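You operate a simulated robot arm through the tools that you are given. There is no shell and no other tool.

Carry out the task below with a simulated robot arm. There is one attempt and no reset: what you move stays moved.

Task
Set the torque wrench as the card says and torque nuts 1 to 4 in number order.
Fine: each till it clicks; the wrench goes back on its mat.
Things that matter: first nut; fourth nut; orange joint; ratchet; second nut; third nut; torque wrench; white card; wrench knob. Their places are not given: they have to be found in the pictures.

Only the result counts: the job must be done as asked and must still hold three seconds after the hand-in. Knocking over, shifting, dropping, spilling or breaking anything else fails it.

Robot
A 6-joint arm with a two-finger gripper, fixed in place. Base frame: the origin is at the foot of the arm, x ahead of it, y to its left, z up; the work surface is at about z = 850. Lengths are in mm, angles in rad, forces in N, time in s.
With the tool pointing down near the work surface it reaches from about 140 to 680 mm from the base axis. Its first joint turns from -1.152 to 1.152 rad. Payload 2.45 kg.
The tool frame sits at the grasp point between the pads (the TCP): z along the fingers, y along the line on which they close. The tips reach 30 mm beyond it. Largest opening 106 mm; the body of the gripper starts 79 mm behind the TCP.
Orientation is that of the tool frame in the base frame, as [roll, pitch, yaw] about the fixed x, y, z axes, in that order (R = Rz(yaw) Ry(pitch) Rx(roll)). With the fingers straight down and closing along the base's y, the tool's x points along the base's -x, its y along +y and its z along -z.

Tools
- The arm moves only by the tool play_rows. Its argument "motion" is a list of rows, each an object (a shift or turn left out is 0, a gripper value left out holds the last) with "travel": the shift along the base's x, y, z in mm, a list of three; "rotation": the turn, a rotation vector about the base's x, y, z in rad, a list of three. In form: [{"travel": [dx, dy, dz], "rotation": [rx, ry, rz]}, ...]. A call has 1 to 20 rows; each row is the pose to reach, as a shift and turn from the pose commanded when the call began. "fingers" is the finger opening in mm, from 0 to 106, set as the call begins (left out, the last holds). A row lasts 0.2 s, in which the tool goes at most 50 mm and 0.15 rad; a call with a longer step from one row to the next is refused whole, and so is a gripper value outside its range. Where a pose cannot be reached the arm comes as near as it can. A force on the tool above 40 N (or 10 N above the force at the start of the call, whichever is more), or a blocked arm, ends the call early, and 0.2 s more pass. Each finger travels about 153 mm/s and halts on what it meets, pressing with about 36 N; the grip force reading is that of the motor and also rises with nothing between the fingers. The clock runs only during rows and for 0.2 s after the last one: add rows that repeat a pose to give the fingers time. It gives the time, the measured TCP pose, the force on the tool (base axes), the opening and the grip force at its end, in the units of the frame above (readings bear some noise), with the torque about the TCP (base axes, N m) and any sound that the robot's microphone picked up, and new pictures: "views" is both (left out), scene, wrist or none.
- Cameras (640 x 400 px; columns grow to the right, rows downward): "scene" is fixed at [61, 416.2, 1405]; the picture's right is [-0.71, -0.70, 0.00], its down [-0.39, 0.40, -0.83] and it looks along [0.58, -0.59, -0.56] (base axes); focal length 275 px, centre (320, 200). "wrist" rides on the gripper at [76, -2, -106] in the tool frame; the picture's right is [0.02, 1.00, 0.00], its down [-0.78, 0.02, -0.62] and it looks along [-0.62, 0.01, 0.78] (tool axes); focal length 247 px, centre (320, 200).
- pixel_to_xyz(camera, pixels): for up to 12 pixels [column, row] of the newest picture of that camera ("zoom" is the newest enlarged one), the place [x, y, z] in the base frame of the surface seen there, good to about 3 mm. It takes no simulated time.
- zoom(camera, box): a new picture of the part [left, top, right, bottom] of that camera's present view, enlarged. It takes no simulated time.
- sign_off(): hands the job in; it is judged then, once.

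Unless the task says otherwise, let go and move clear before handing in.

The tools are called after "Request:" as a command line: name --argument value ..., lists and objects as JSON in quotes. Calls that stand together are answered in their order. play_rows: Moves the arm, as the interface text tells. Its arguments: {"type":"object","properties":{"motion":{"type":"array","items":{"type":"object","properties":{"travel":{"type":"array","items":{"type":"number"}},"rotation":{"type":"array","items":{"type":"number"}}}}},"fingers":{"type":"number"},"views":{"type":"string","enum":["both","scene","wrist","none"]}},"required":["motion"]} The other tools are called the same way: pixel_to_xyz (camera, pixels) gives the place of the surface under pixels of a picture; zoom (camera, box) takes an enlarged picture of a part of a camera's view; sign_off () hands the job in.

At the start:

```text
clock: 0.0
ee_pos: [284.4, 117.0, 1245.0]
orientation: [3.139, -0.001, -3.141]
contact_force: [-0.4, -0.3, 0.2]
torque: [0.03, -0.01, 0.01]
finger_gap: 106.1
gripper_force: 0.0
```

scene: 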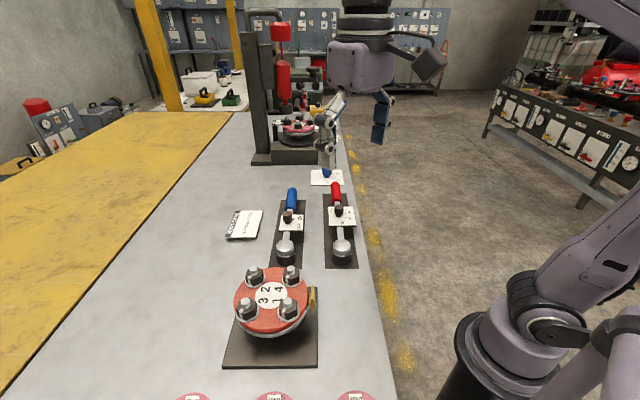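
wrist: 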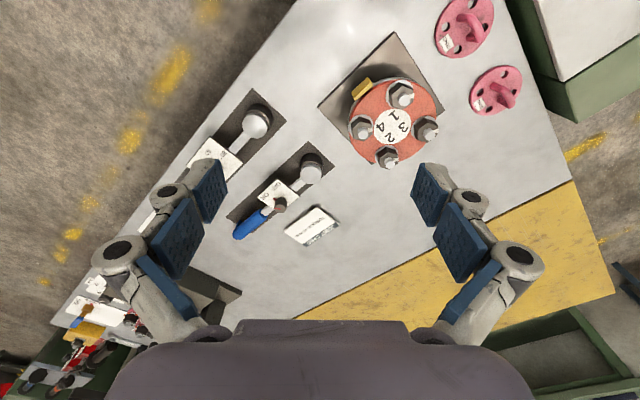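

The scene shows an orange flange with four nuts (about 270,300), two wrenches (blue handle ~290,220, red handle ~338,220), and a card at ~245,224. I'll zoom in on these to read the details.

Request:
zoom --camera "scene" --box '[210, 160, 370, 260]'

Request:
zoom --camera "scene" --box '[210, 250, 350, 370]'

Request:
zoom --camera "wrist" --box '[200, 90, 360, 250]'

Request:
zoom --camera "wrist" --box '[310, 30, 470, 190]'

```text
4.00 times, centred on (290, 210) of scene
```

zoom: 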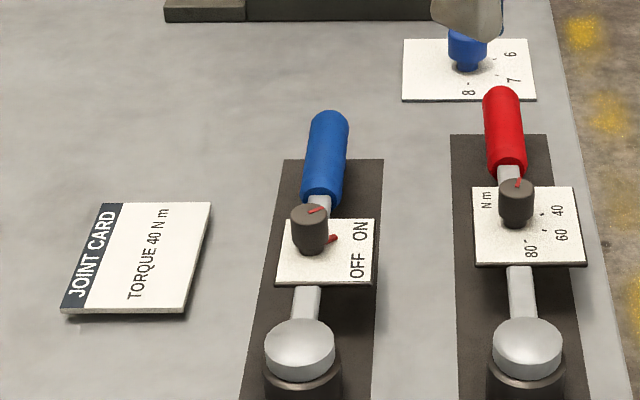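

```text
3.33 times, centred on (280, 310) of scene
```

zoom: 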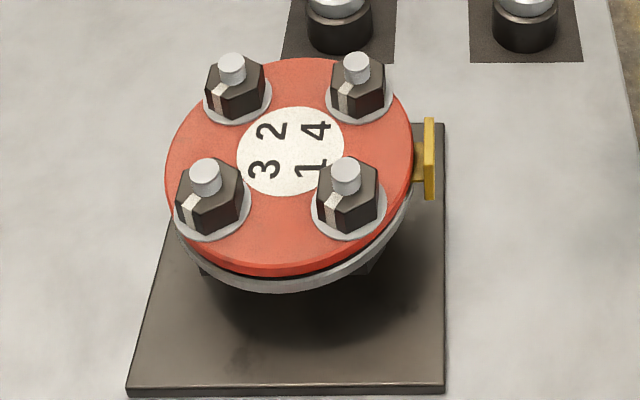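

```text
2.50 times, centred on (280, 170) of wrist
```

zoom: 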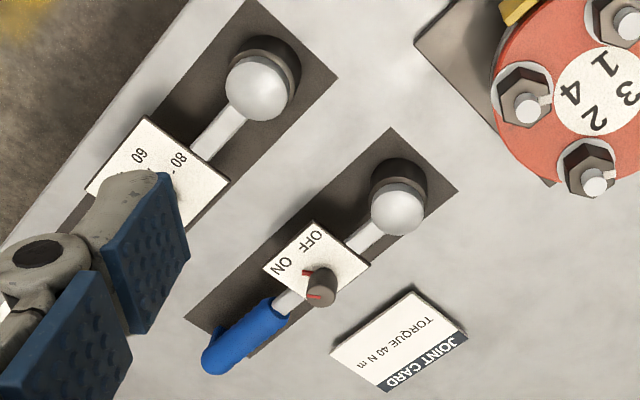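

```text
2.50 times, centred on (390, 110) of wrist
```

zoom: 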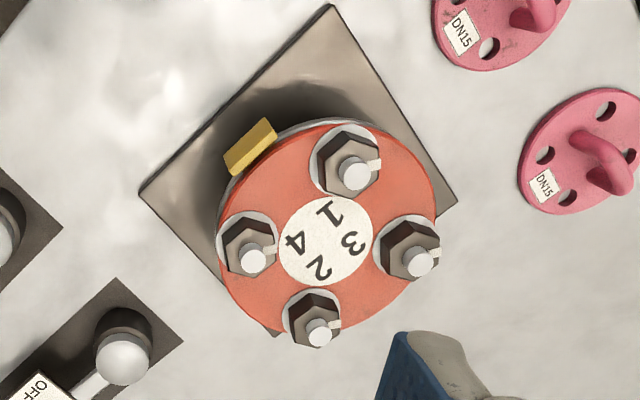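

The card reads TORQUE 40 N m; the red-handled tool with a 40/60/80 scale is the torque wrench, and the blue one with ON/OFF is the ratchet. Next I locate the key points.

Request:
zoom --camera "scene" --box '[310, 170, 370, 270]'

Request:
pixel_to_xyz --camera "scene" --pixels '[[334, 185], [337, 200], [339, 210], [340, 224], [342, 245], [342, 258], [322, 195], [349, 195], [325, 267], [358, 267], [290, 195], [286, 243]]'

Request:
pixel_to_xyz --camera "scene" --pixels '[[248, 303], [289, 302], [255, 271], [292, 270], [270, 295], [313, 298], [230, 365], [318, 366], [247, 314], [287, 315], [240, 225], [270, 333]]'

Request:
pixel_to_xyz --camera "wrist" --pixels '[[404, 99], [415, 134], [373, 133], [390, 162], [393, 127], [257, 125], [312, 168], [278, 204], [360, 88], [401, 90], [362, 127], [428, 128]]'

```text
4.00 times, centred on (340, 220) of scene
```

zoom: 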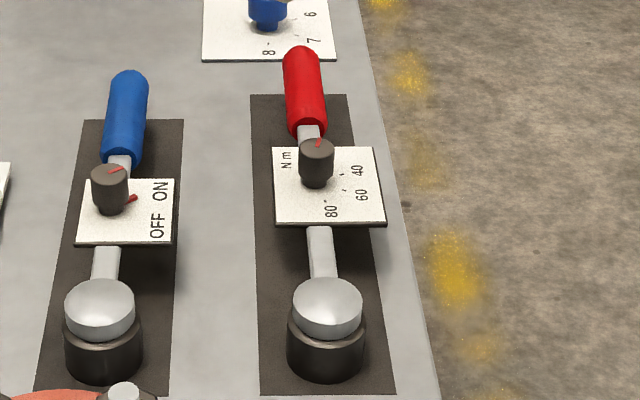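

```text
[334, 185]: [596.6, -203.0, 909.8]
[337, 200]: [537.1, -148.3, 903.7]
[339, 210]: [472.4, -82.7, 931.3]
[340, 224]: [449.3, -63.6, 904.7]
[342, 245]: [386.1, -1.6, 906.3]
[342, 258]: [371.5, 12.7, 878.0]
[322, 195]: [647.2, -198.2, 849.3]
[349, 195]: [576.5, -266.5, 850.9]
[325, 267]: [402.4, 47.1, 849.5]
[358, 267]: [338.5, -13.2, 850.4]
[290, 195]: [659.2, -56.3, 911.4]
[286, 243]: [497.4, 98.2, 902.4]
```

```text
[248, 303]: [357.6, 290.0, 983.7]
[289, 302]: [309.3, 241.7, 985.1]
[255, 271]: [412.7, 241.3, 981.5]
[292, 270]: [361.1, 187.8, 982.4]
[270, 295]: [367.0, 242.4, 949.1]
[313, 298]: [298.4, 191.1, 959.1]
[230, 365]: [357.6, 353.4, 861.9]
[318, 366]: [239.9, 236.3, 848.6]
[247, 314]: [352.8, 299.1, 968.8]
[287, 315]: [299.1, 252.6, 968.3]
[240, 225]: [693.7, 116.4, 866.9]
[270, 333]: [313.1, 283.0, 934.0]
```

```text
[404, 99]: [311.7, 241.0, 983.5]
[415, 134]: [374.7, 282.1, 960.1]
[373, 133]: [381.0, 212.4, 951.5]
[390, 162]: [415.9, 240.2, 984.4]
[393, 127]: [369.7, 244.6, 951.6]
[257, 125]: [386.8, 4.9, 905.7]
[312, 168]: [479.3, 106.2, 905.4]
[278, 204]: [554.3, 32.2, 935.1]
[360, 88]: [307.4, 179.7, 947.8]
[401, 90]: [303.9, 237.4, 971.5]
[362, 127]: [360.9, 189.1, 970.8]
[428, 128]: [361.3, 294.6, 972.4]
```

The flange's nuts are at roughly 1 (309,241), 2 (414,241), 3 (361,293), 4 (361,188), and the torque wrench runs from head (385,2) to handle end (597,-203) with its knob near (472,-83). I'll move above the wrench, aligned to it, to get a close look at knob and scale.

Request:
play_rows --motion '[{"travel": [16, -18, -27], "rotation": [0, 0, -0.095]}, {"travel": [32, -36, -55], "rotation": [0, 0, -0.19]}, {"travel": [48, -54, -82], "rotation": [0, 0, -0.285]}, {"travel": [64, -72, -110], "rotation": [0, 0, -0.38]}, {"travel": [80, -90, -137], "rotation": [0, 0, -0.475]}, {"travel": [96, -107, -165], "rotation": [0, 0, -0.57]}, {"travel": [112, -125, -192], "rotation": [0, 0, -0.665]}, {"travel": [128, -143, -220], "rotation": [0, 0, -0.76]}, {"travel": [128, -143, -220], "rotation": [0, 0, -0.76]}]' --views "both"

```text
clock: 2.0
ee_pos: [411.8, -24.7, 1025.3]
orientation: [3.14, -0.001, 2.38]
contact_force: [0.5, 0.1, -0.3]
torque: [0.02, 0.02, -0.03]
finger_gap: 106.2
gripper_force: 0.0
```

scene: 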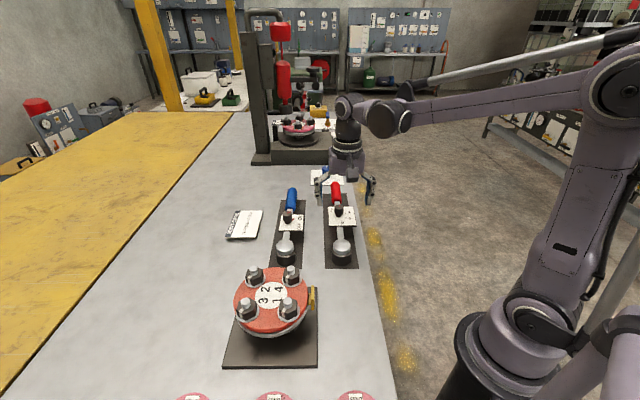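
wrist: 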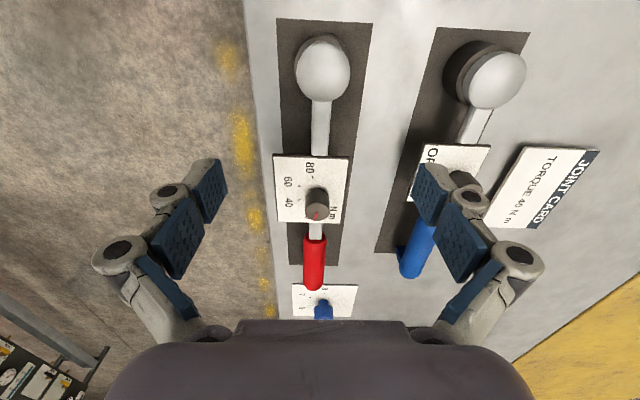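

The wrist view shows the torque wrench with its head at (322,68), knob at (317,205) and handle at (314,262). I'll zoom to read the scale and pointer.

Request:
zoom --camera "wrist" --box '[262, 145, 362, 245]'

Request:
pixel_to_xyz --camera "wrist" --pixels '[[323, 65], [321, 130], [316, 212], [316, 230], [314, 240], [314, 262], [313, 287], [274, 154], [349, 160], [275, 222], [341, 222], [280, 20]]'

Request:
zoom --camera "scene" --box '[315, 170, 375, 270]'

```text
4.00 times, centred on (312, 195) of wrist
```

zoom: 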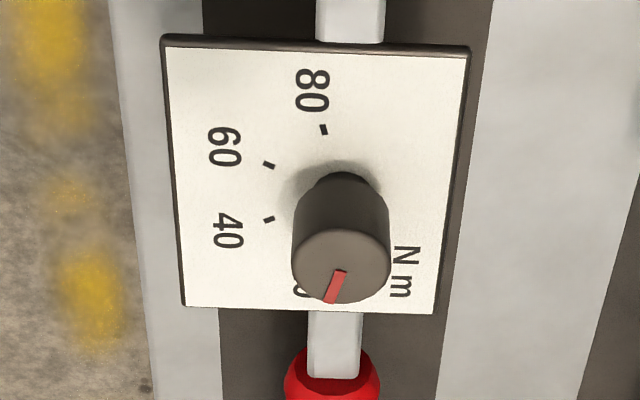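

```text
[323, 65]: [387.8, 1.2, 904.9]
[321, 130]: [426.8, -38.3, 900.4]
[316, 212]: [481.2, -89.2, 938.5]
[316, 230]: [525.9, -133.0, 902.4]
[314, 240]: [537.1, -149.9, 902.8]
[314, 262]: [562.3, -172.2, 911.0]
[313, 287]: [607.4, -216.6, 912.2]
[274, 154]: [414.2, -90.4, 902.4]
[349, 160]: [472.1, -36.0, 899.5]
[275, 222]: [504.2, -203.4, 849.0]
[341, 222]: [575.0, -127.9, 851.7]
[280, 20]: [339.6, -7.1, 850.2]
```

```text
4.00 times, centred on (345, 220) of scene
```

zoom: 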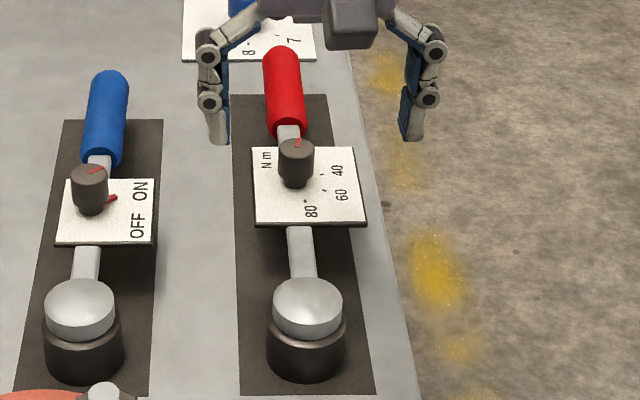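

The knob's red pointer currently points toward the handle (hidden "20" mark), and the 40 tick is at (268,218) of the zoom. I'll measure the ticks and knob.

Request:
zoom --camera "wrist" --box '[262, 145, 362, 245]'

Request:
pixel_to_xyz --camera "zoom" --pixels '[[323, 130], [268, 165], [268, 218], [341, 268], [329, 300], [295, 262], [388, 265], [341, 235], [165, 45], [468, 52], [186, 303], [431, 310]]'

Request:
pixel_to_xyz --camera "zoom" --pixels '[[312, 88], [224, 148], [228, 232], [340, 278], [335, 295], [303, 290], [400, 290], [320, 20], [380, 20], [312, 340], [355, 345], [333, 385]]'

```text
4.00 times, centred on (312, 195) of wrist
```

zoom: 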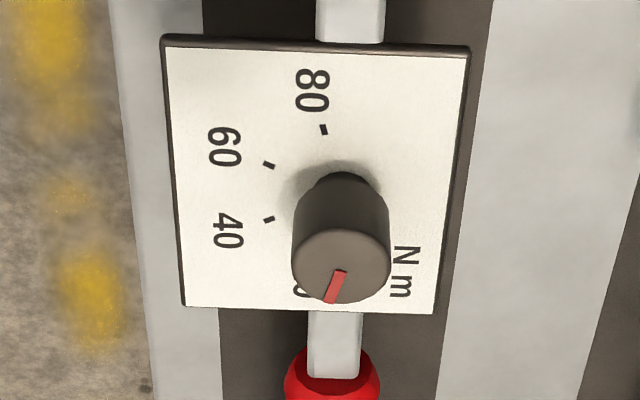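

```text
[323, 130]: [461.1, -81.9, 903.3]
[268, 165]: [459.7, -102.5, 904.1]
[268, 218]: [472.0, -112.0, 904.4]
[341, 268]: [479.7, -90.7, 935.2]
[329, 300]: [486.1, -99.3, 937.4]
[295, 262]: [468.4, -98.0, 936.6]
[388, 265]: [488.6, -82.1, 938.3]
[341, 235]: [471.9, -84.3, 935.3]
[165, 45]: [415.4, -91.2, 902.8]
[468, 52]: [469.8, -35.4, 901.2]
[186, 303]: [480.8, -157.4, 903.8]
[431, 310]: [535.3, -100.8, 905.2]
```

```text
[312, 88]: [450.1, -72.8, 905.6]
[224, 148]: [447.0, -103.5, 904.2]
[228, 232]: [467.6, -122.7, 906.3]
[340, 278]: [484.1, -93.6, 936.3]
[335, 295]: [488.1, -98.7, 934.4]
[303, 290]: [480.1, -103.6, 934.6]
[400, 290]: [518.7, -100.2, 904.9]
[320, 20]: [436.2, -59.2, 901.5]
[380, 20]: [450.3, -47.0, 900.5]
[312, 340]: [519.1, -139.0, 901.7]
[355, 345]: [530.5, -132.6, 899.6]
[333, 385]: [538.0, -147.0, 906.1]
```

The knob top centre is around (479,-91,936), diameter about 26, and ticks step in about 50° increments. I'll tilt the tool so the wrist camera looks straight down on the knob for a truer reading.

Request:
play_rows --motion '[{"travel": [13, -12, 0], "rotation": [0.0925, 0.097, 0]}, {"travel": [26, -25, 0], "rotation": [0.185, 0.194, 0]}, {"travel": [38, -37, 0], "rotation": [0.277, 0.291, 0]}, {"travel": [51, -50, -5], "rotation": [0.37, 0.388, 0]}, {"travel": [63, -62, -14], "rotation": [0.462, 0.485, 0]}, {"travel": [63, -62, -24], "rotation": [0.462, 0.485, 0]}]' --views "wrist"

```text
clock: 3.4
ee_pos: [470.5, -65.1, 1014.0]
orientation: [3.112, -0.527, 2.381]
contact_force: [0.6, -0.5, -0.9]
torque: [-0.02, 0.0, 0.0]
finger_gap: 106.0
gripper_force: 0.1
out of reach, approached as far as the arm can: row 4, 5, 6
```

wrist: 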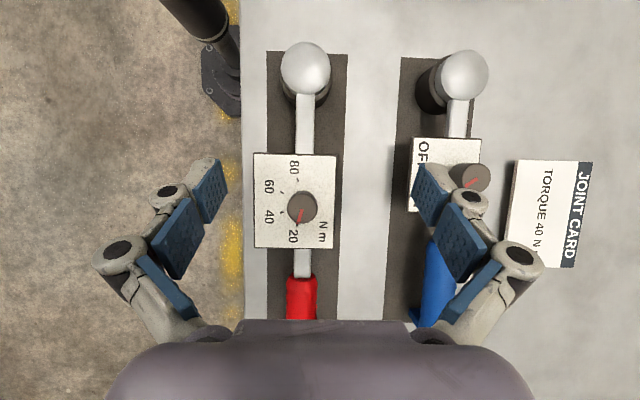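

The tilt got most of the way and now the 20/40/60/80 scale is fully visible around the knob at (300,206). I'll zoom in to measure angles.

Request:
zoom --camera "wrist" --box '[245, 150, 345, 250]'

Request:
pixel_to_xyz --camera "zoom" --pixels '[[320, 230], [325, 200]]'

```text
4.00 times, centred on (295, 200) of wrist
```

zoom: 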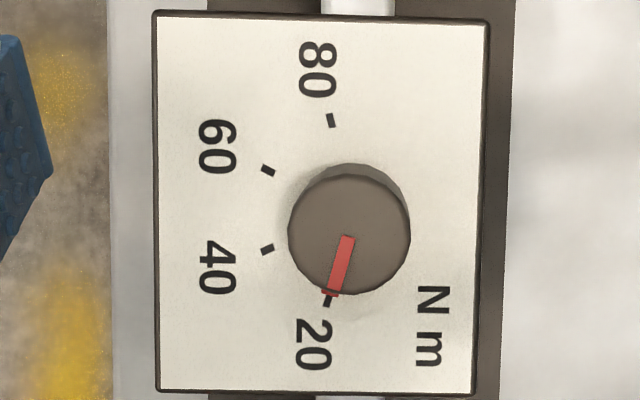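

```text
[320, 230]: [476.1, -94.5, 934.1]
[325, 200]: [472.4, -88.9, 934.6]
```

The scale is now clear: ticks at 80/60/40/20 are 51° apart, the pointer is on 20, so the knob must turn 51° clockwise (seen from above) to point at 40. First I undo the tilt and check the pose.

Request:
play_rows --motion '[{"travel": [0, 0, 24], "rotation": [0, 0, 0]}, {"travel": [-13, 12, 24], "rotation": [-0.0925, -0.097, 0]}, {"travel": [-26, 25, 24], "rotation": [-0.185, -0.194, 0]}, {"travel": [-38, 37, 24], "rotation": [-0.277, -0.291, 0]}, {"travel": [-51, 50, 24], "rotation": [-0.37, -0.388, 0]}, {"travel": [-63, 62, 24], "rotation": [-0.462, -0.485, 0]}, {"travel": [-63, 62, 24], "rotation": [-0.462, -0.485, 0]}]' --views "none"

```text
clock: 5.0
ee_pos: [408.8, -3.4, 1038.2]
orientation: [3.112, 0.148, 2.383]
contact_force: [0.5, 0.2, 0.1]
torque: [-0.01, -0.03, -0.04]
finger_gap: 106.0
gripper_force: 0.0
```

The pose is slightly over-rotated (pitch 0.148) because the reference was the clamped pose. I'll level the tool first.

Request:
play_rows --motion '[{"travel": [0, 0, 0], "rotation": [0.04, 0.064, 0]}, {"travel": [0, 0, 0], "rotation": [0.0802, 0.1279, 0]}, {"travel": [0, 0, 0], "rotation": [0.0802, 0.1279, 0]}]' --views "none"

```text
clock: 5.8
ee_pos: [408.4, -2.9, 1038.7]
orientation: [3.141, 0.0, 2.386]
contact_force: [-0.2, 0.8, 0.3]
torque: [-0.01, 0.0, -0.03]
finger_gap: 105.9
gripper_force: 0.1
```

Level now. Next I move over the knob at (479,-92) with the fingers turned back to close along y, stopping at a safe height to check.

Request:
play_rows --motion '[{"travel": [12, -15, 0], "rotation": [0, 0, 0.126]}, {"travel": [24, -30, 0], "rotation": [0, 0, 0.252]}, {"travel": [35, -45, 0], "rotation": [0, 0, 0.378]}, {"travel": [47, -59, 0], "rotation": [0, 0, 0.503]}, {"travel": [59, -74, 0], "rotation": [0, 0, 0.629]}, {"travel": [70.6, -89.1, 0], "rotation": [0, 0, 0.755]}, {"travel": [70.6, -89.1, -40], "rotation": [0, 0, 0.755]}, {"travel": [70.6, -89.1, -60], "rotation": [0, 0, 0.755]}, {"travel": [70.6, -89.1, -60], "rotation": [0, 0, 0.755]}]' --views "both"

```text
clock: 7.8
ee_pos: [478.0, -91.6, 978.1]
orientation: [-3.141, -0.001, 3.14]
contact_force: [-0.5, -0.2, 0.5]
torque: [0.0, 0.0, 0.0]
finger_gap: 105.9
gripper_force: 0.1
```

scene: 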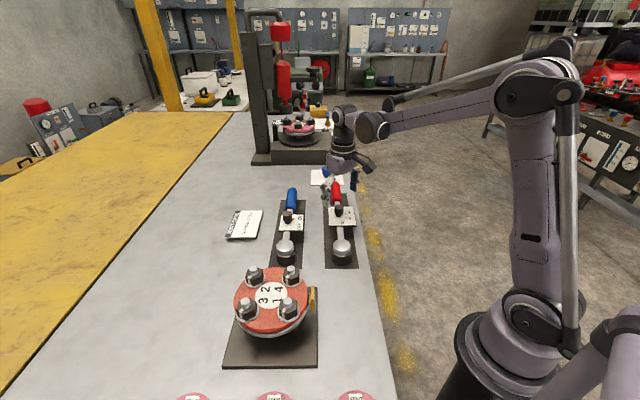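
wrist: 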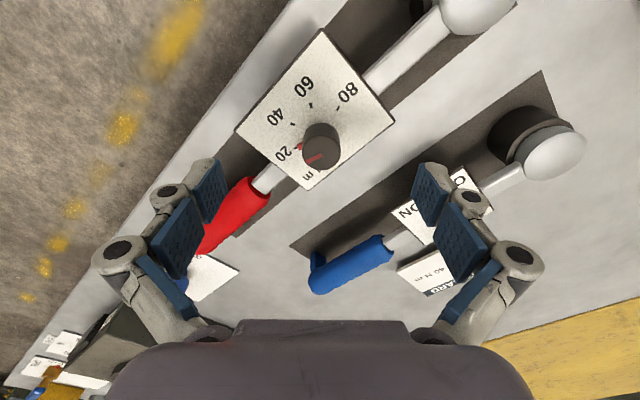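

The gripper is over the knob, which appears at (321,145) in the wrist image. I zoom to verify centering before descending.

Request:
zoom --camera "wrist" --box '[270, 100, 370, 200]'

Request:
zoom --camera "scene" --box '[300, 160, 380, 240]'

```text
4.00 times, centred on (320, 150) of wrist
```

zoom: 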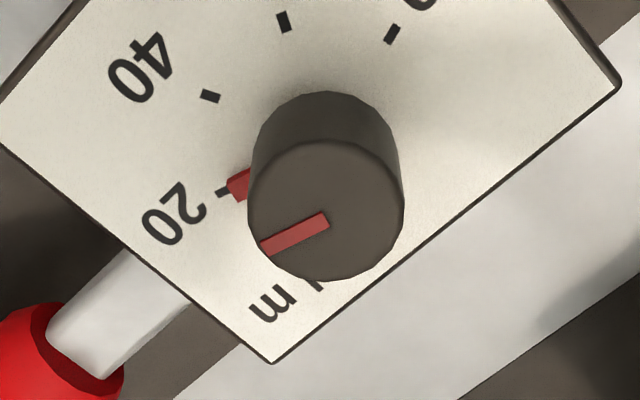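

```text
5.00 times, centred on (340, 200) of scene
```

zoom: 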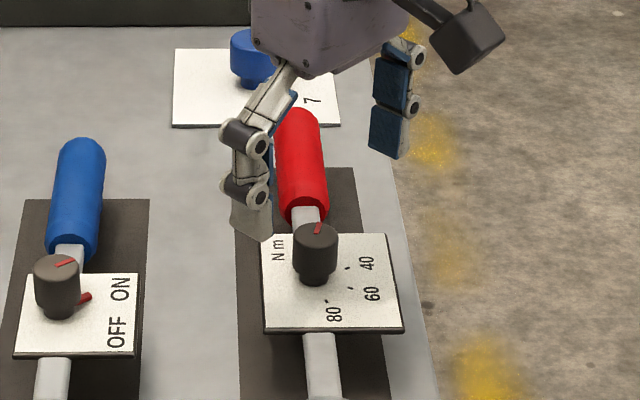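

Knob axis computes to (479,-92), matching the TCP; it also has a small red base pointer on the 20 tick, so I'll keep the tips above it. Descending to TCP z≈944.

Request:
play_rows --motion '[{"travel": [0.5, 0, -17]}, {"travel": [0.5, 0, -34]}, {"travel": [0.5, 0, -34]}]' --views "none"

Request:
play_rows --motion '[{"travel": [0, 0, 0]}, {"travel": [0, 0, 0]}, {"travel": [0, 0, 0]}, {"travel": [0, 0, 0]}]' --fingers 20 --views "both"

```text
clock: 8.6
ee_pos: [478.3, -93.6, 945.3]
orientation: [-3.141, -0.002, 3.138]
contact_force: [0.2, -0.1, -0.2]
torque: [0.03, -0.04, 0.02]
finger_gap: 105.8
gripper_force: 0.1
```

```text
clock: 9.6
ee_pos: [478.1, -92.0, 945.0]
orientation: [3.141, -0.002, 3.14]
contact_force: [0.5, 4.4, 8.9]
torque: [0.16, 0.0, 0.0]
finger_gap: 25.8
gripper_force: 36.5
```

scene: 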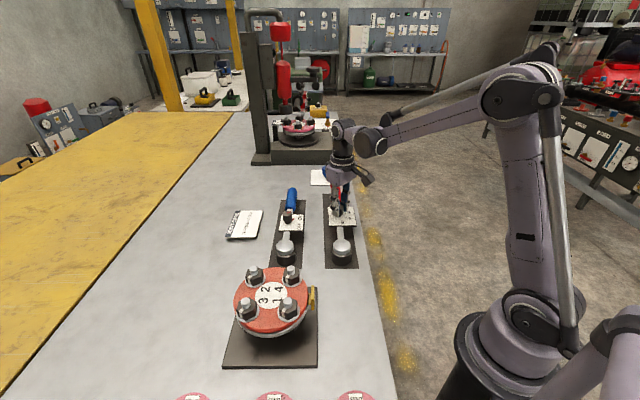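
wrist: 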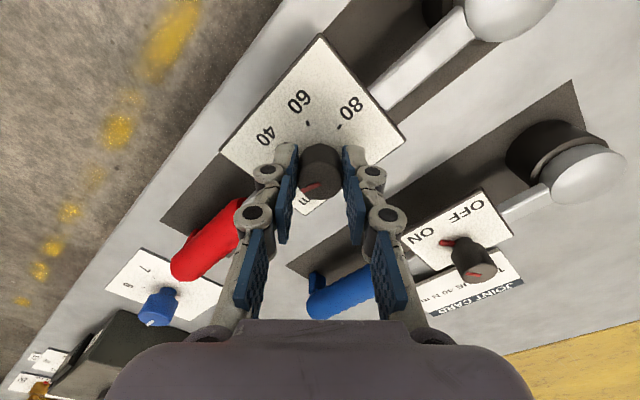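

The knob is gripped (gap 25.8 mm). I turn it clockwise about 0.45 rad first and check that the pointer follows and the wrench stays put.

Request:
play_rows --motion '[{"rotation": [0, 0, -0.09]}, {"rotation": [0, 0, -0.18]}, {"rotation": [0, 0, -0.27]}, {"rotation": [0, 0, -0.36]}, {"rotation": [0, 0, -0.45]}, {"rotation": [0, 0, -0.45]}]' --views "both"

Request:
zoom --camera "wrist" --box '[270, 120, 370, 220]'

```text
clock: 11.0
ee_pos: [477.8, -92.8, 944.0]
orientation: [-3.141, -0.001, 2.689]
contact_force: [-2.8, 1.9, -0.6]
torque: [0.3, 0.49, -0.01]
finger_gap: 25.8
gripper_force: 36.1
```

scene: 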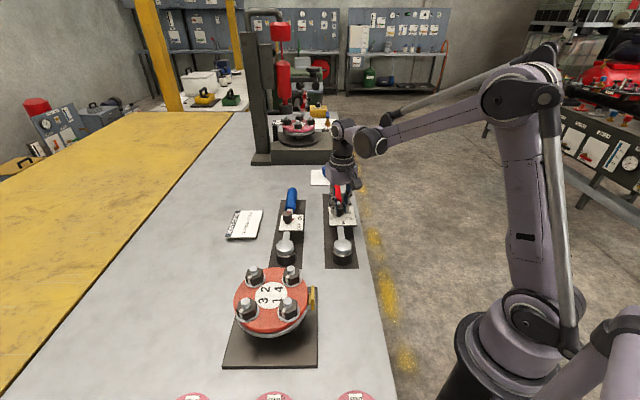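
wrist: 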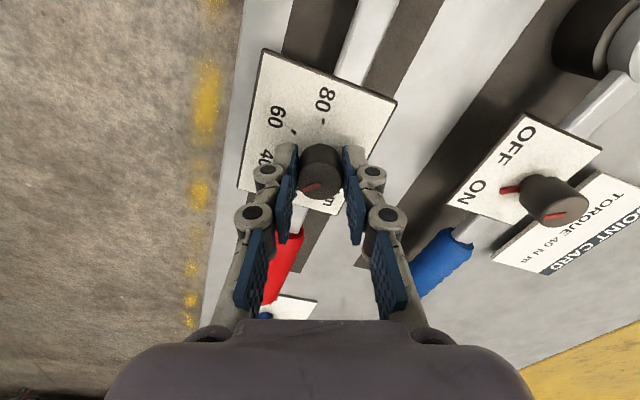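

```text
4.00 times, centred on (320, 170) of wrist
```

zoom: 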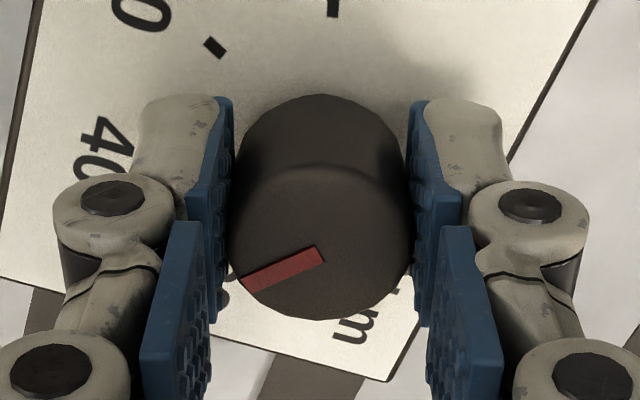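

The knob turns with the gripper while the plate stays aligned to the mat. I continue the remaining 0.44 rad.

Request:
play_rows --motion '[{"rotation": [0, 0, -0.09]}, {"rotation": [0, 0, -0.18]}, {"rotation": [0, 0, -0.27]}, {"rotation": [0, 0, -0.36]}, {"rotation": [0, 0, -0.44]}, {"rotation": [0, 0, -0.44]}]' --views "wrist"

Request:
zoom --camera "wrist" --box '[270, 120, 370, 220]'

Request:
zoom --camera "scene" --box '[310, 170, 370, 230]'

```text
clock: 12.4
ee_pos: [478.1, -91.4, 945.0]
orientation: [3.14, -0.001, 2.248]
contact_force: [-0.7, 0.3, 0.6]
torque: [0.25, 0.25, -0.01]
finger_gap: 25.8
gripper_force: 35.7
```

wrist: 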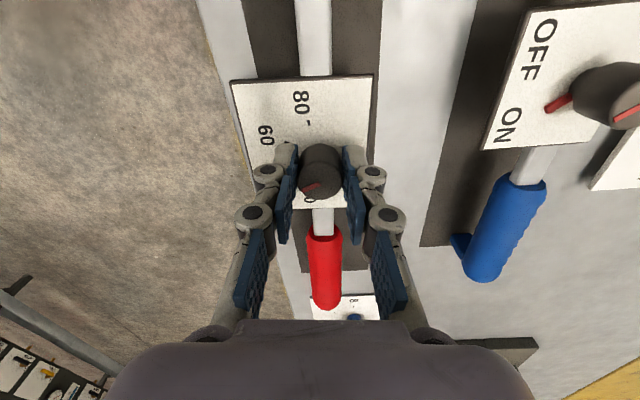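

```text
4.00 times, centred on (320, 170) of wrist
```

zoom: 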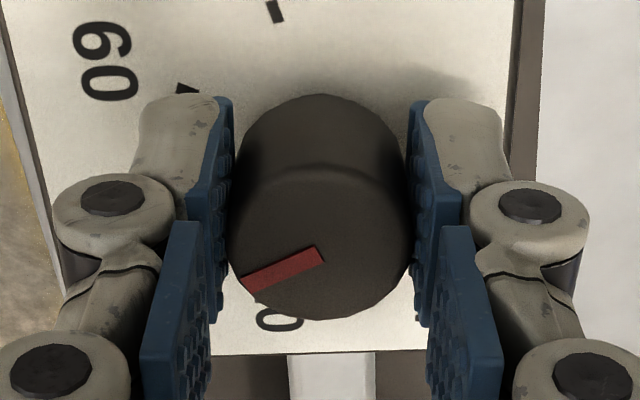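

```text
6.67 times, centred on (340, 200) of scene
```

zoom: 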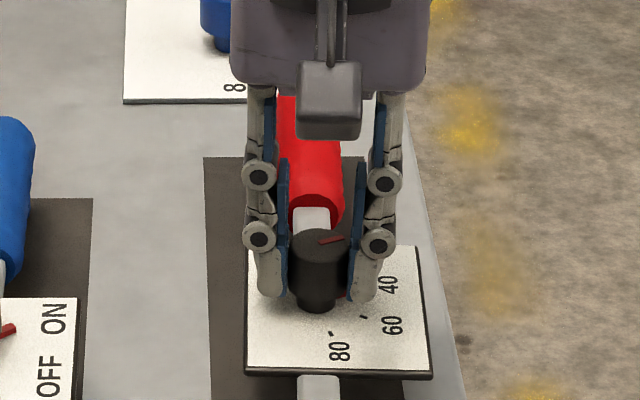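

The knob has been turned 0.89 rad in total. I release and raise to read the pointer against the 40 tick.

Request:
play_rows --motion '[{"travel": [0, 0, 0]}, {"travel": [0, 0, 0]}, {"travel": [0, 0, 0]}, {"travel": [0, 0, 40]}, {"travel": [0, 0, 60]}, {"travel": [0, 0, 60]}]' --fingers 106 --views "wrist"

Request:
zoom --camera "wrist" --box '[270, 120, 370, 220]'

Request:
zoom --camera "scene" --box '[310, 170, 370, 230]'

```text
clock: 13.8
ee_pos: [479.3, -91.2, 1005.2]
orientation: [-3.142, -0.001, 2.251]
contact_force: [-0.2, -0.2, 0.4]
torque: [0.01, -0.02, 0.01]
finger_gap: 105.8
gripper_force: 0.1
```

wrist: 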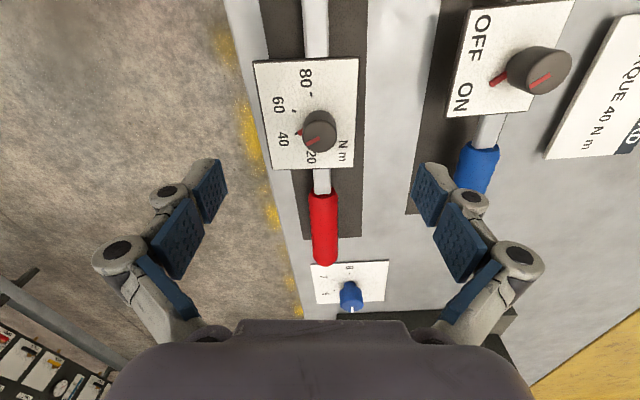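

```text
4.00 times, centred on (320, 170) of wrist
```

zoom: 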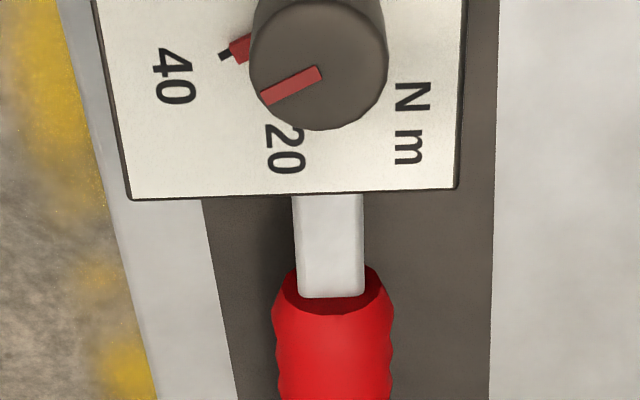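

```text
6.67 times, centred on (340, 200) of scene
```

zoom: 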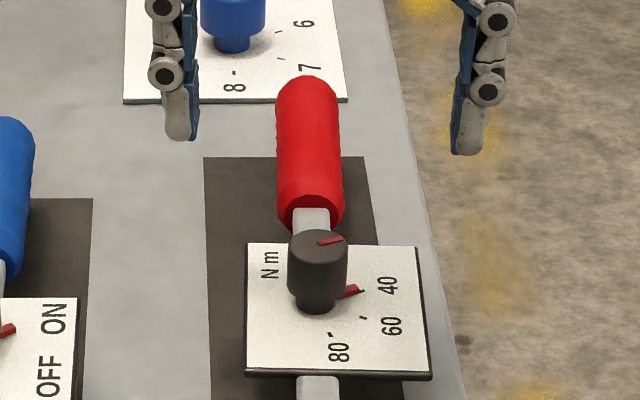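

The red base pointer now touches the 40 tick. I zoom closer to check the alignment.

Request:
zoom --camera "wrist" --box '[290, 110, 340, 160]'

Request:
zoom --camera "scene" --box '[325, 190, 360, 220]'

```text
8.00 times, centred on (315, 135) of wrist
```

zoom: 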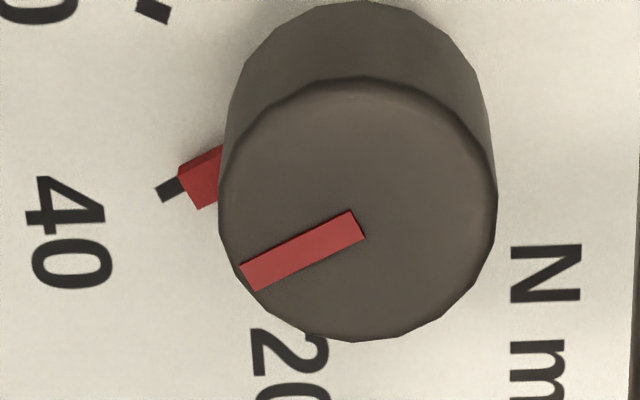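

```text
13.33 times, centred on (342, 205) of scene
```

zoom: 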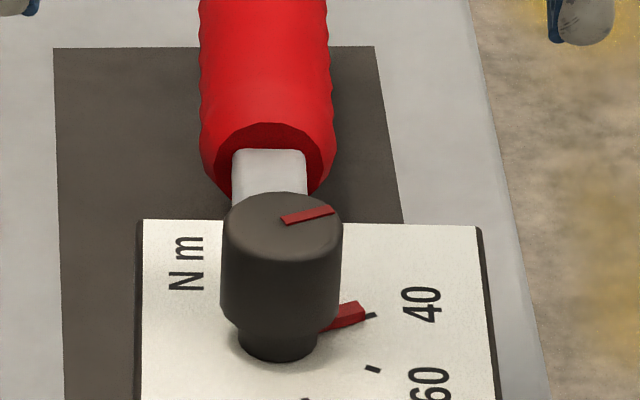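

The pointer sits on the 40 tick. Next I go above the red handle, aligned with the wrench (about -47°), to check alignment before gripping.

Request:
play_rows --motion '[{"travel": [24, -27, 0], "rotation": [0, 0, 0.023]}, {"travel": [47, -54, 0], "rotation": [0, 0, 0.046]}, {"travel": [70, -81, 0], "rotation": [0, 0, 0.07]}, {"travel": [70, -81, -35], "rotation": [0, 0, 0.07]}, {"travel": [70, -81, -35], "rotation": [0, 0, 0.07]}]' --views "both"

Request:
zoom --camera "wrist" --box '[260, 0, 380, 200]'

```text
clock: 15.0
ee_pos: [547.9, -170.7, 968.5]
orientation: [-3.141, -0.002, 2.32]
contact_force: [0.1, -1.0, -0.4]
torque: [0.03, 0.02, 0.0]
finger_gap: 105.8
gripper_force: 0.0
```

scene: 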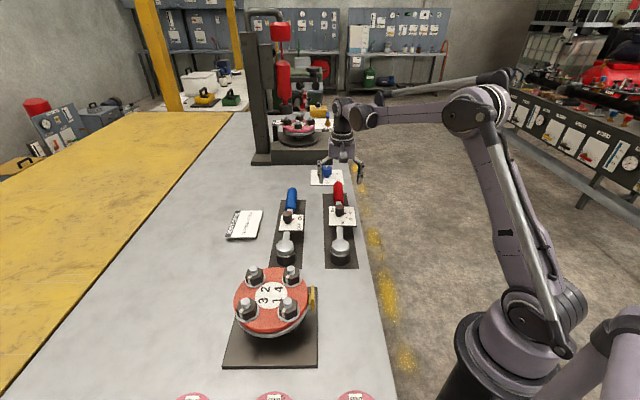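
wrist: 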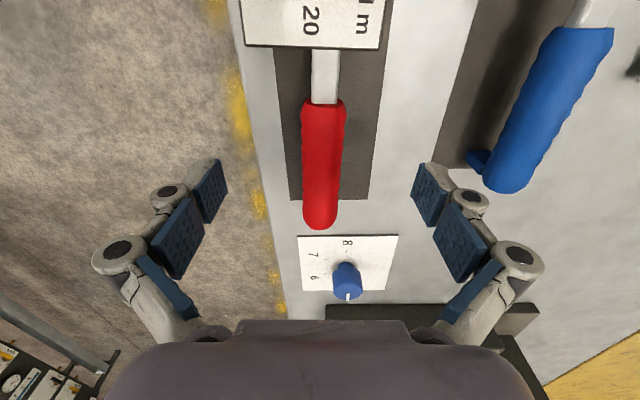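

```text
2.00 times, centred on (320, 100) of wrist
```

zoom: 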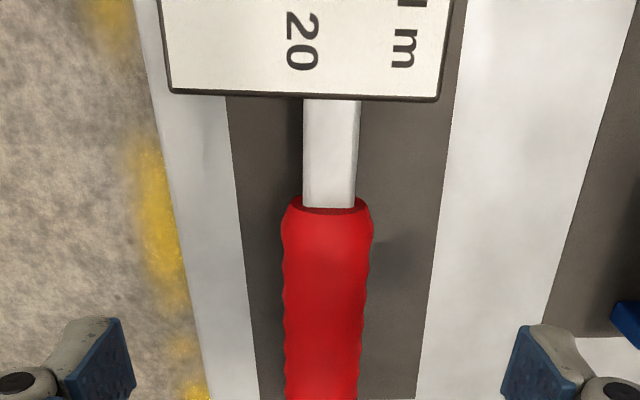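

The wrench lies along the tool's x axis within ~1 mm and the handle is ~30 mm thick centred near z=896. I descend onto the handle.

Request:
play_rows --motion '[{"travel": [0.7, 0.7, -35]}, {"travel": [0.7, 0.7, -65]}, {"travel": [0.7, 0.7, -72]}, {"travel": [0.7, 0.7, -72]}]' --views "both"

Request:
zoom --camera "scene" --box '[300, 160, 380, 270]'

```text
clock: 16.0
ee_pos: [548.1, -173.0, 898.7]
orientation: [3.141, -0.003, 2.319]
contact_force: [0.0, -0.6, -0.2]
torque: [0.0, 0.05, -0.01]
finger_gap: 106.0
gripper_force: 0.1
```

scene: 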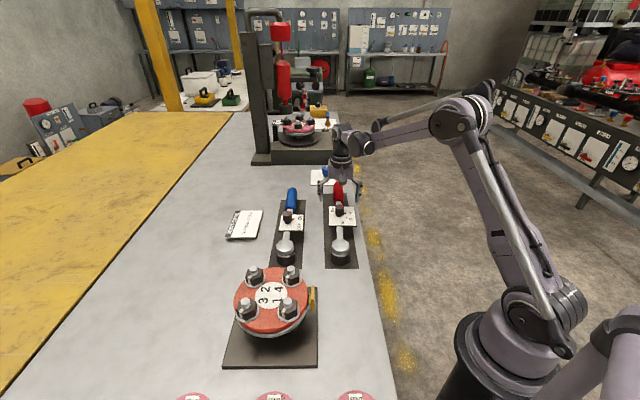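
wrist: 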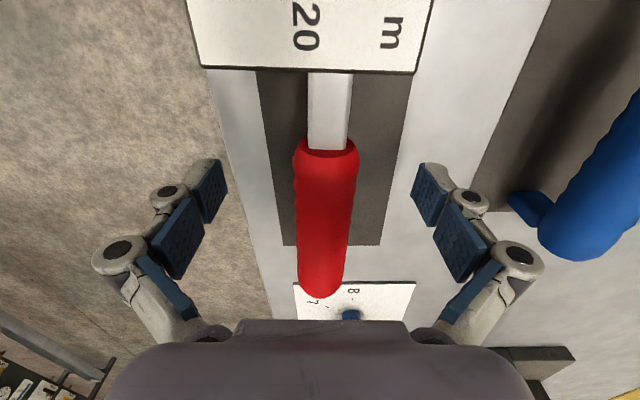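

```text
3.64 times, centred on (340, 215) of scene
```

zoom: 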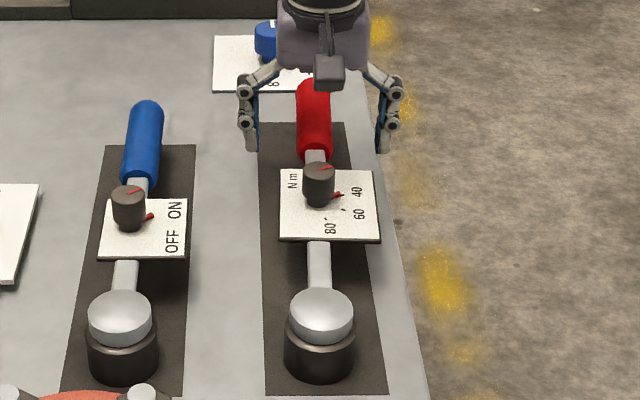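

The fingers straddle the handle. Before gripping, I measure the head/socket centre in the scene picture so I know the socket axis relative to the grip.

Request:
pixel_to_xyz --camera "zoom" --pixels '[[321, 300], [321, 315], [321, 330], [290, 318], [352, 318], [321, 355], [321, 375], [288, 355], [353, 355], [319, 250], [318, 275], [314, 100]]'

Request:
zoom --camera "scene" --box '[320, 225, 360, 275]'

```text
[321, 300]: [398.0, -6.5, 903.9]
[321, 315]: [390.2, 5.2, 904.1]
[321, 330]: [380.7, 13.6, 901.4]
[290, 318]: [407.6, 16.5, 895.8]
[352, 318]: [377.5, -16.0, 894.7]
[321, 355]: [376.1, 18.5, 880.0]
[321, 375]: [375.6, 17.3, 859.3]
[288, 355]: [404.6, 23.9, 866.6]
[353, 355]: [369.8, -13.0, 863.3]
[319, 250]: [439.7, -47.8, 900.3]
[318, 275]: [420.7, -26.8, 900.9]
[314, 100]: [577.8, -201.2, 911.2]
```

```text
8.00 times, centred on (340, 250) of scene
```

zoom: 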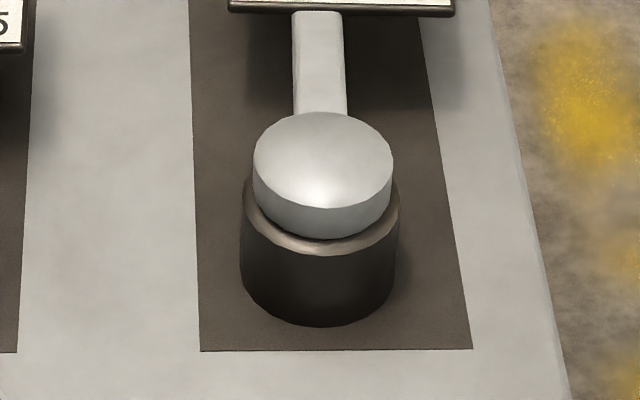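

The head centre is near (393,0.5), about 233 mm from the grip, so geometry is known. Now I close on the handle.

Request:
play_rows --motion '[{"travel": [0, 0, 0]}, {"travel": [0, 0, 0]}, {"travel": [0, 0, 0]}, {"travel": [0, 0, 0]}]' --fingers 0 --views "both"

Request:
zoom --camera "scene" --box '[300, 160, 380, 270]'

```text
clock: 17.0
ee_pos: [548.1, -170.2, 898.4]
orientation: [3.139, 0.001, 2.322]
contact_force: [9.9, 7.0, 19.4]
torque: [0.2, -0.23, -0.19]
finger_gap: 29.9
gripper_force: 35.8
```

scene: 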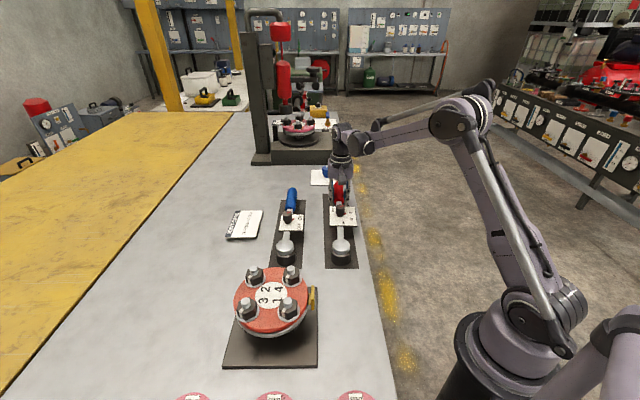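
wrist: 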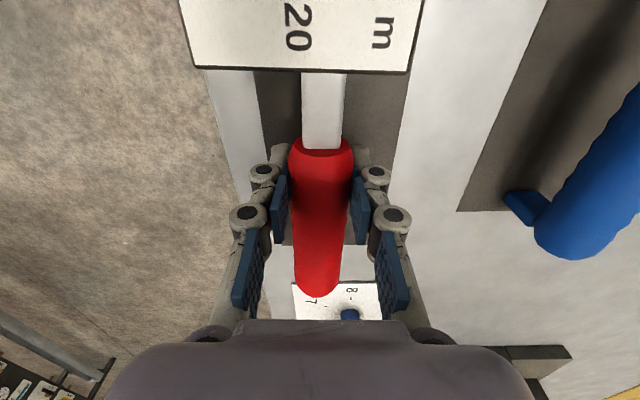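

```text
3.64 times, centred on (340, 215) of scene
```

zoom: 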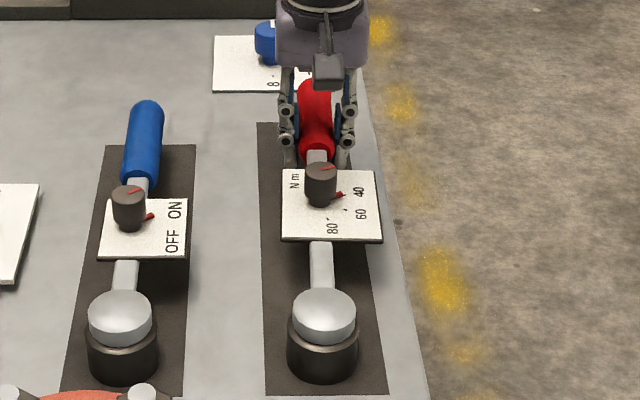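

The handle is gripped (gap 29.9 mm). I lift a little and watch whether the wrench droops.

Request:
play_rows --motion '[{"travel": [0, 0, 5]}, {"travel": [0, 0, 10]}, {"travel": [0, 0, 15]}, {"travel": [0, 0, 20]}, {"travel": [0, 0, 20]}]' --views "scene"

Request:
zoom --camera "scene" --box '[300, 160, 380, 270]'

```text
clock: 18.2
ee_pos: [550.3, -171.0, 919.3]
orientation: [-3.141, -0.002, 2.32]
contact_force: [0.8, 0.0, -9.2]
torque: [-0.44, -0.42, 0.01]
finger_gap: 30.1
gripper_force: 35.9
```

scene: 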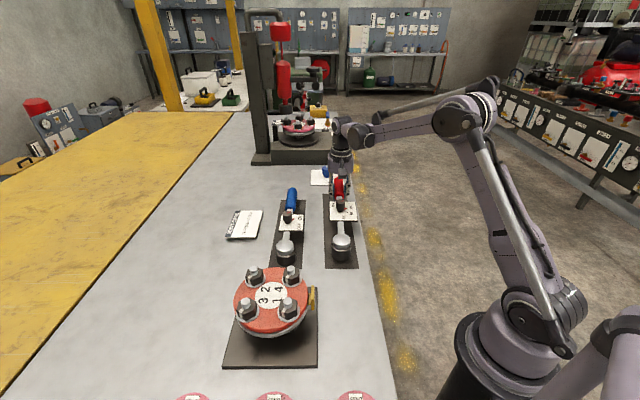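

```text
3.64 times, centred on (340, 215) of scene
```

zoom: 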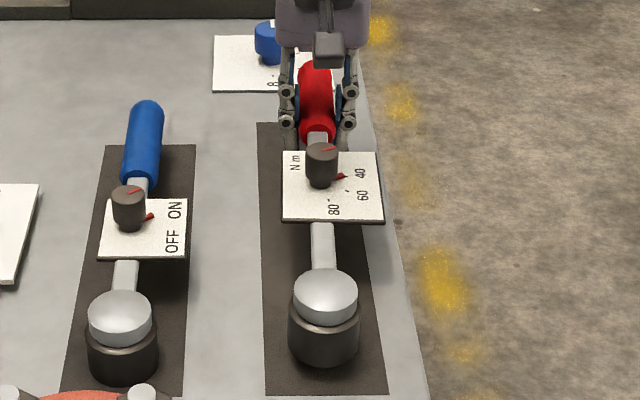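

It lifted with ~9 N weight. I measure the head height and level relative to the handle for droop.

Request:
pixel_to_xyz --camera "zoom" --pixels '[[325, 282], [325, 291], [325, 305], [296, 300], [355, 300], [322, 233], [322, 255], [314, 78], [314, 100], [290, 212], [375, 215], [345, 222]]'

```text
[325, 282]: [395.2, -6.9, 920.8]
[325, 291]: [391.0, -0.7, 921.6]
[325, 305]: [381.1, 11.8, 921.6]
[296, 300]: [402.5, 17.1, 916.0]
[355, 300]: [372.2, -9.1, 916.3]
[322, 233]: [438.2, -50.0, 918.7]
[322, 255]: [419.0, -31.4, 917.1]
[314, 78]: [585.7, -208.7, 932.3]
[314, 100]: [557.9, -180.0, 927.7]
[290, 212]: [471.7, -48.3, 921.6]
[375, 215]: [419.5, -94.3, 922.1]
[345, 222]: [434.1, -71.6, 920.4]
```

Droop is only about 3 mm. Next I measure the nuts precisely from the scene camera.

Request:
zoom --camera "scene" --box '[225, 255, 325, 345]'

```text
4.44 times, centred on (275, 300) of scene
```

zoom: 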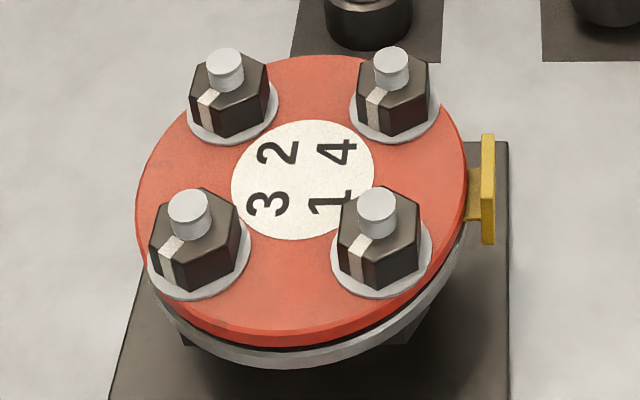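

Request:
pixel_to_xyz --camera "zoom" --pixels '[[378, 202], [226, 58], [189, 205], [391, 58], [345, 218], [405, 220], [300, 190], [395, 262], [150, 210], [465, 180], [305, 57], [250, 332]]'

Request:
zoom --camera "scene" --box '[275, 285, 315, 325]'

```text
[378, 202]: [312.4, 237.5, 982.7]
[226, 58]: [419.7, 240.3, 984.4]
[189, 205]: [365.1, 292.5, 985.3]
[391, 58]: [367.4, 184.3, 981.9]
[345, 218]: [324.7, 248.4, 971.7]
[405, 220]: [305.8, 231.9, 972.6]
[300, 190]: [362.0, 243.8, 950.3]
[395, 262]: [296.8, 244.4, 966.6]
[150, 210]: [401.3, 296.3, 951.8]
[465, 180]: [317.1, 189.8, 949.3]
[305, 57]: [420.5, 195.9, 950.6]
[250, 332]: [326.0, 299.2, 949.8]
```

```text
10.00 times, centred on (295, 305) of scene
```

zoom: 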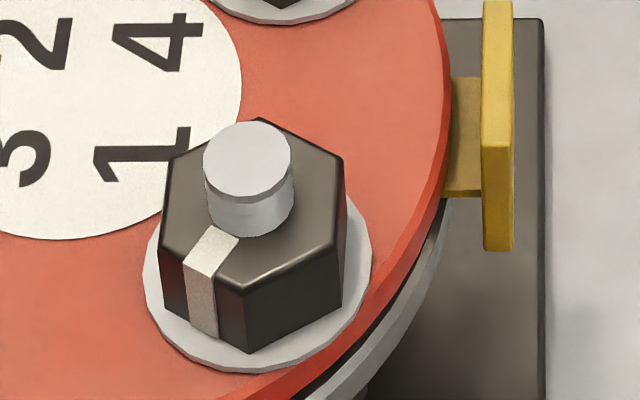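

Nut 1's stub top computes to about (314,240.5) in the same camera model that puts the socket axis at (393,0). I lift the wrench 150 mm first, then check for droop.

Request:
play_rows --motion '[{"travel": [0, 0, 15]}, {"travel": [0, 0, 35]}, {"travel": [0, 0, 55]}, {"travel": [0, 0, 75]}, {"travel": [0, 0, 95]}, {"travel": [0, 0, 115]}, {"travel": [0, 0, 135]}, {"travel": [0, 0, 150]}, {"travel": [0, 0, 150]}]' --views "both"

Request:
zoom --camera "scene" --box '[290, 90, 400, 230]'

```text
clock: 20.2
ee_pos: [551.2, -170.7, 1068.5]
orientation: [-3.141, -0.002, 2.319]
contact_force: [0.3, 0.4, -10.2]
torque: [-0.45, -0.45, 0.0]
finger_gap: 30.0
gripper_force: 36.3
```

scene: 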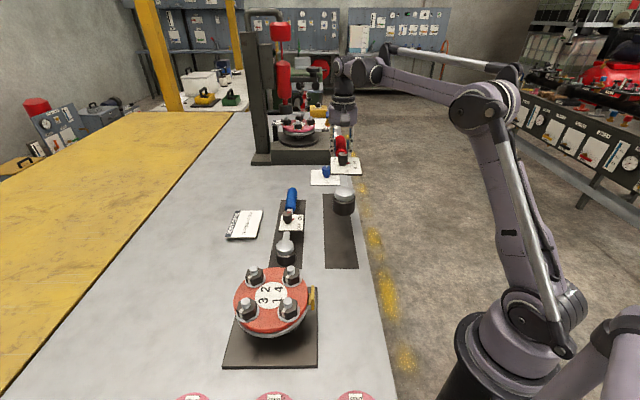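
wrist: 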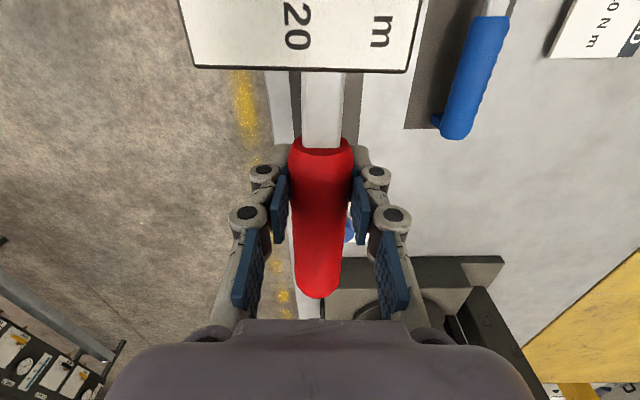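

```text
2.86 times, centred on (345, 160) of scene
```

zoom: 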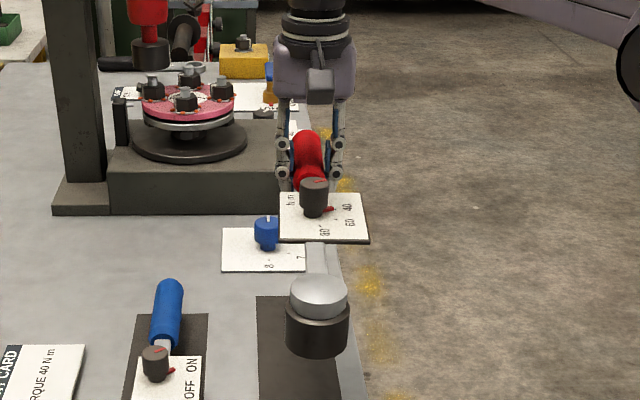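

The wrench is held steadily. I measure the head position again for droop.

Request:
pixel_to_xyz --camera "zoom" --pixels '[[318, 285], [318, 293], [318, 303], [292, 296], [345, 296], [315, 262], [308, 140], [308, 170]]'

```text
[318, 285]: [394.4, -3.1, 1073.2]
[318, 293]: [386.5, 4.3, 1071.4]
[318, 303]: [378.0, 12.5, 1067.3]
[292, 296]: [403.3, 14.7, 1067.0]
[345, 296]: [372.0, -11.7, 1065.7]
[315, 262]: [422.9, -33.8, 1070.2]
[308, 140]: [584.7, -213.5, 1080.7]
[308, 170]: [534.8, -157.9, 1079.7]
```

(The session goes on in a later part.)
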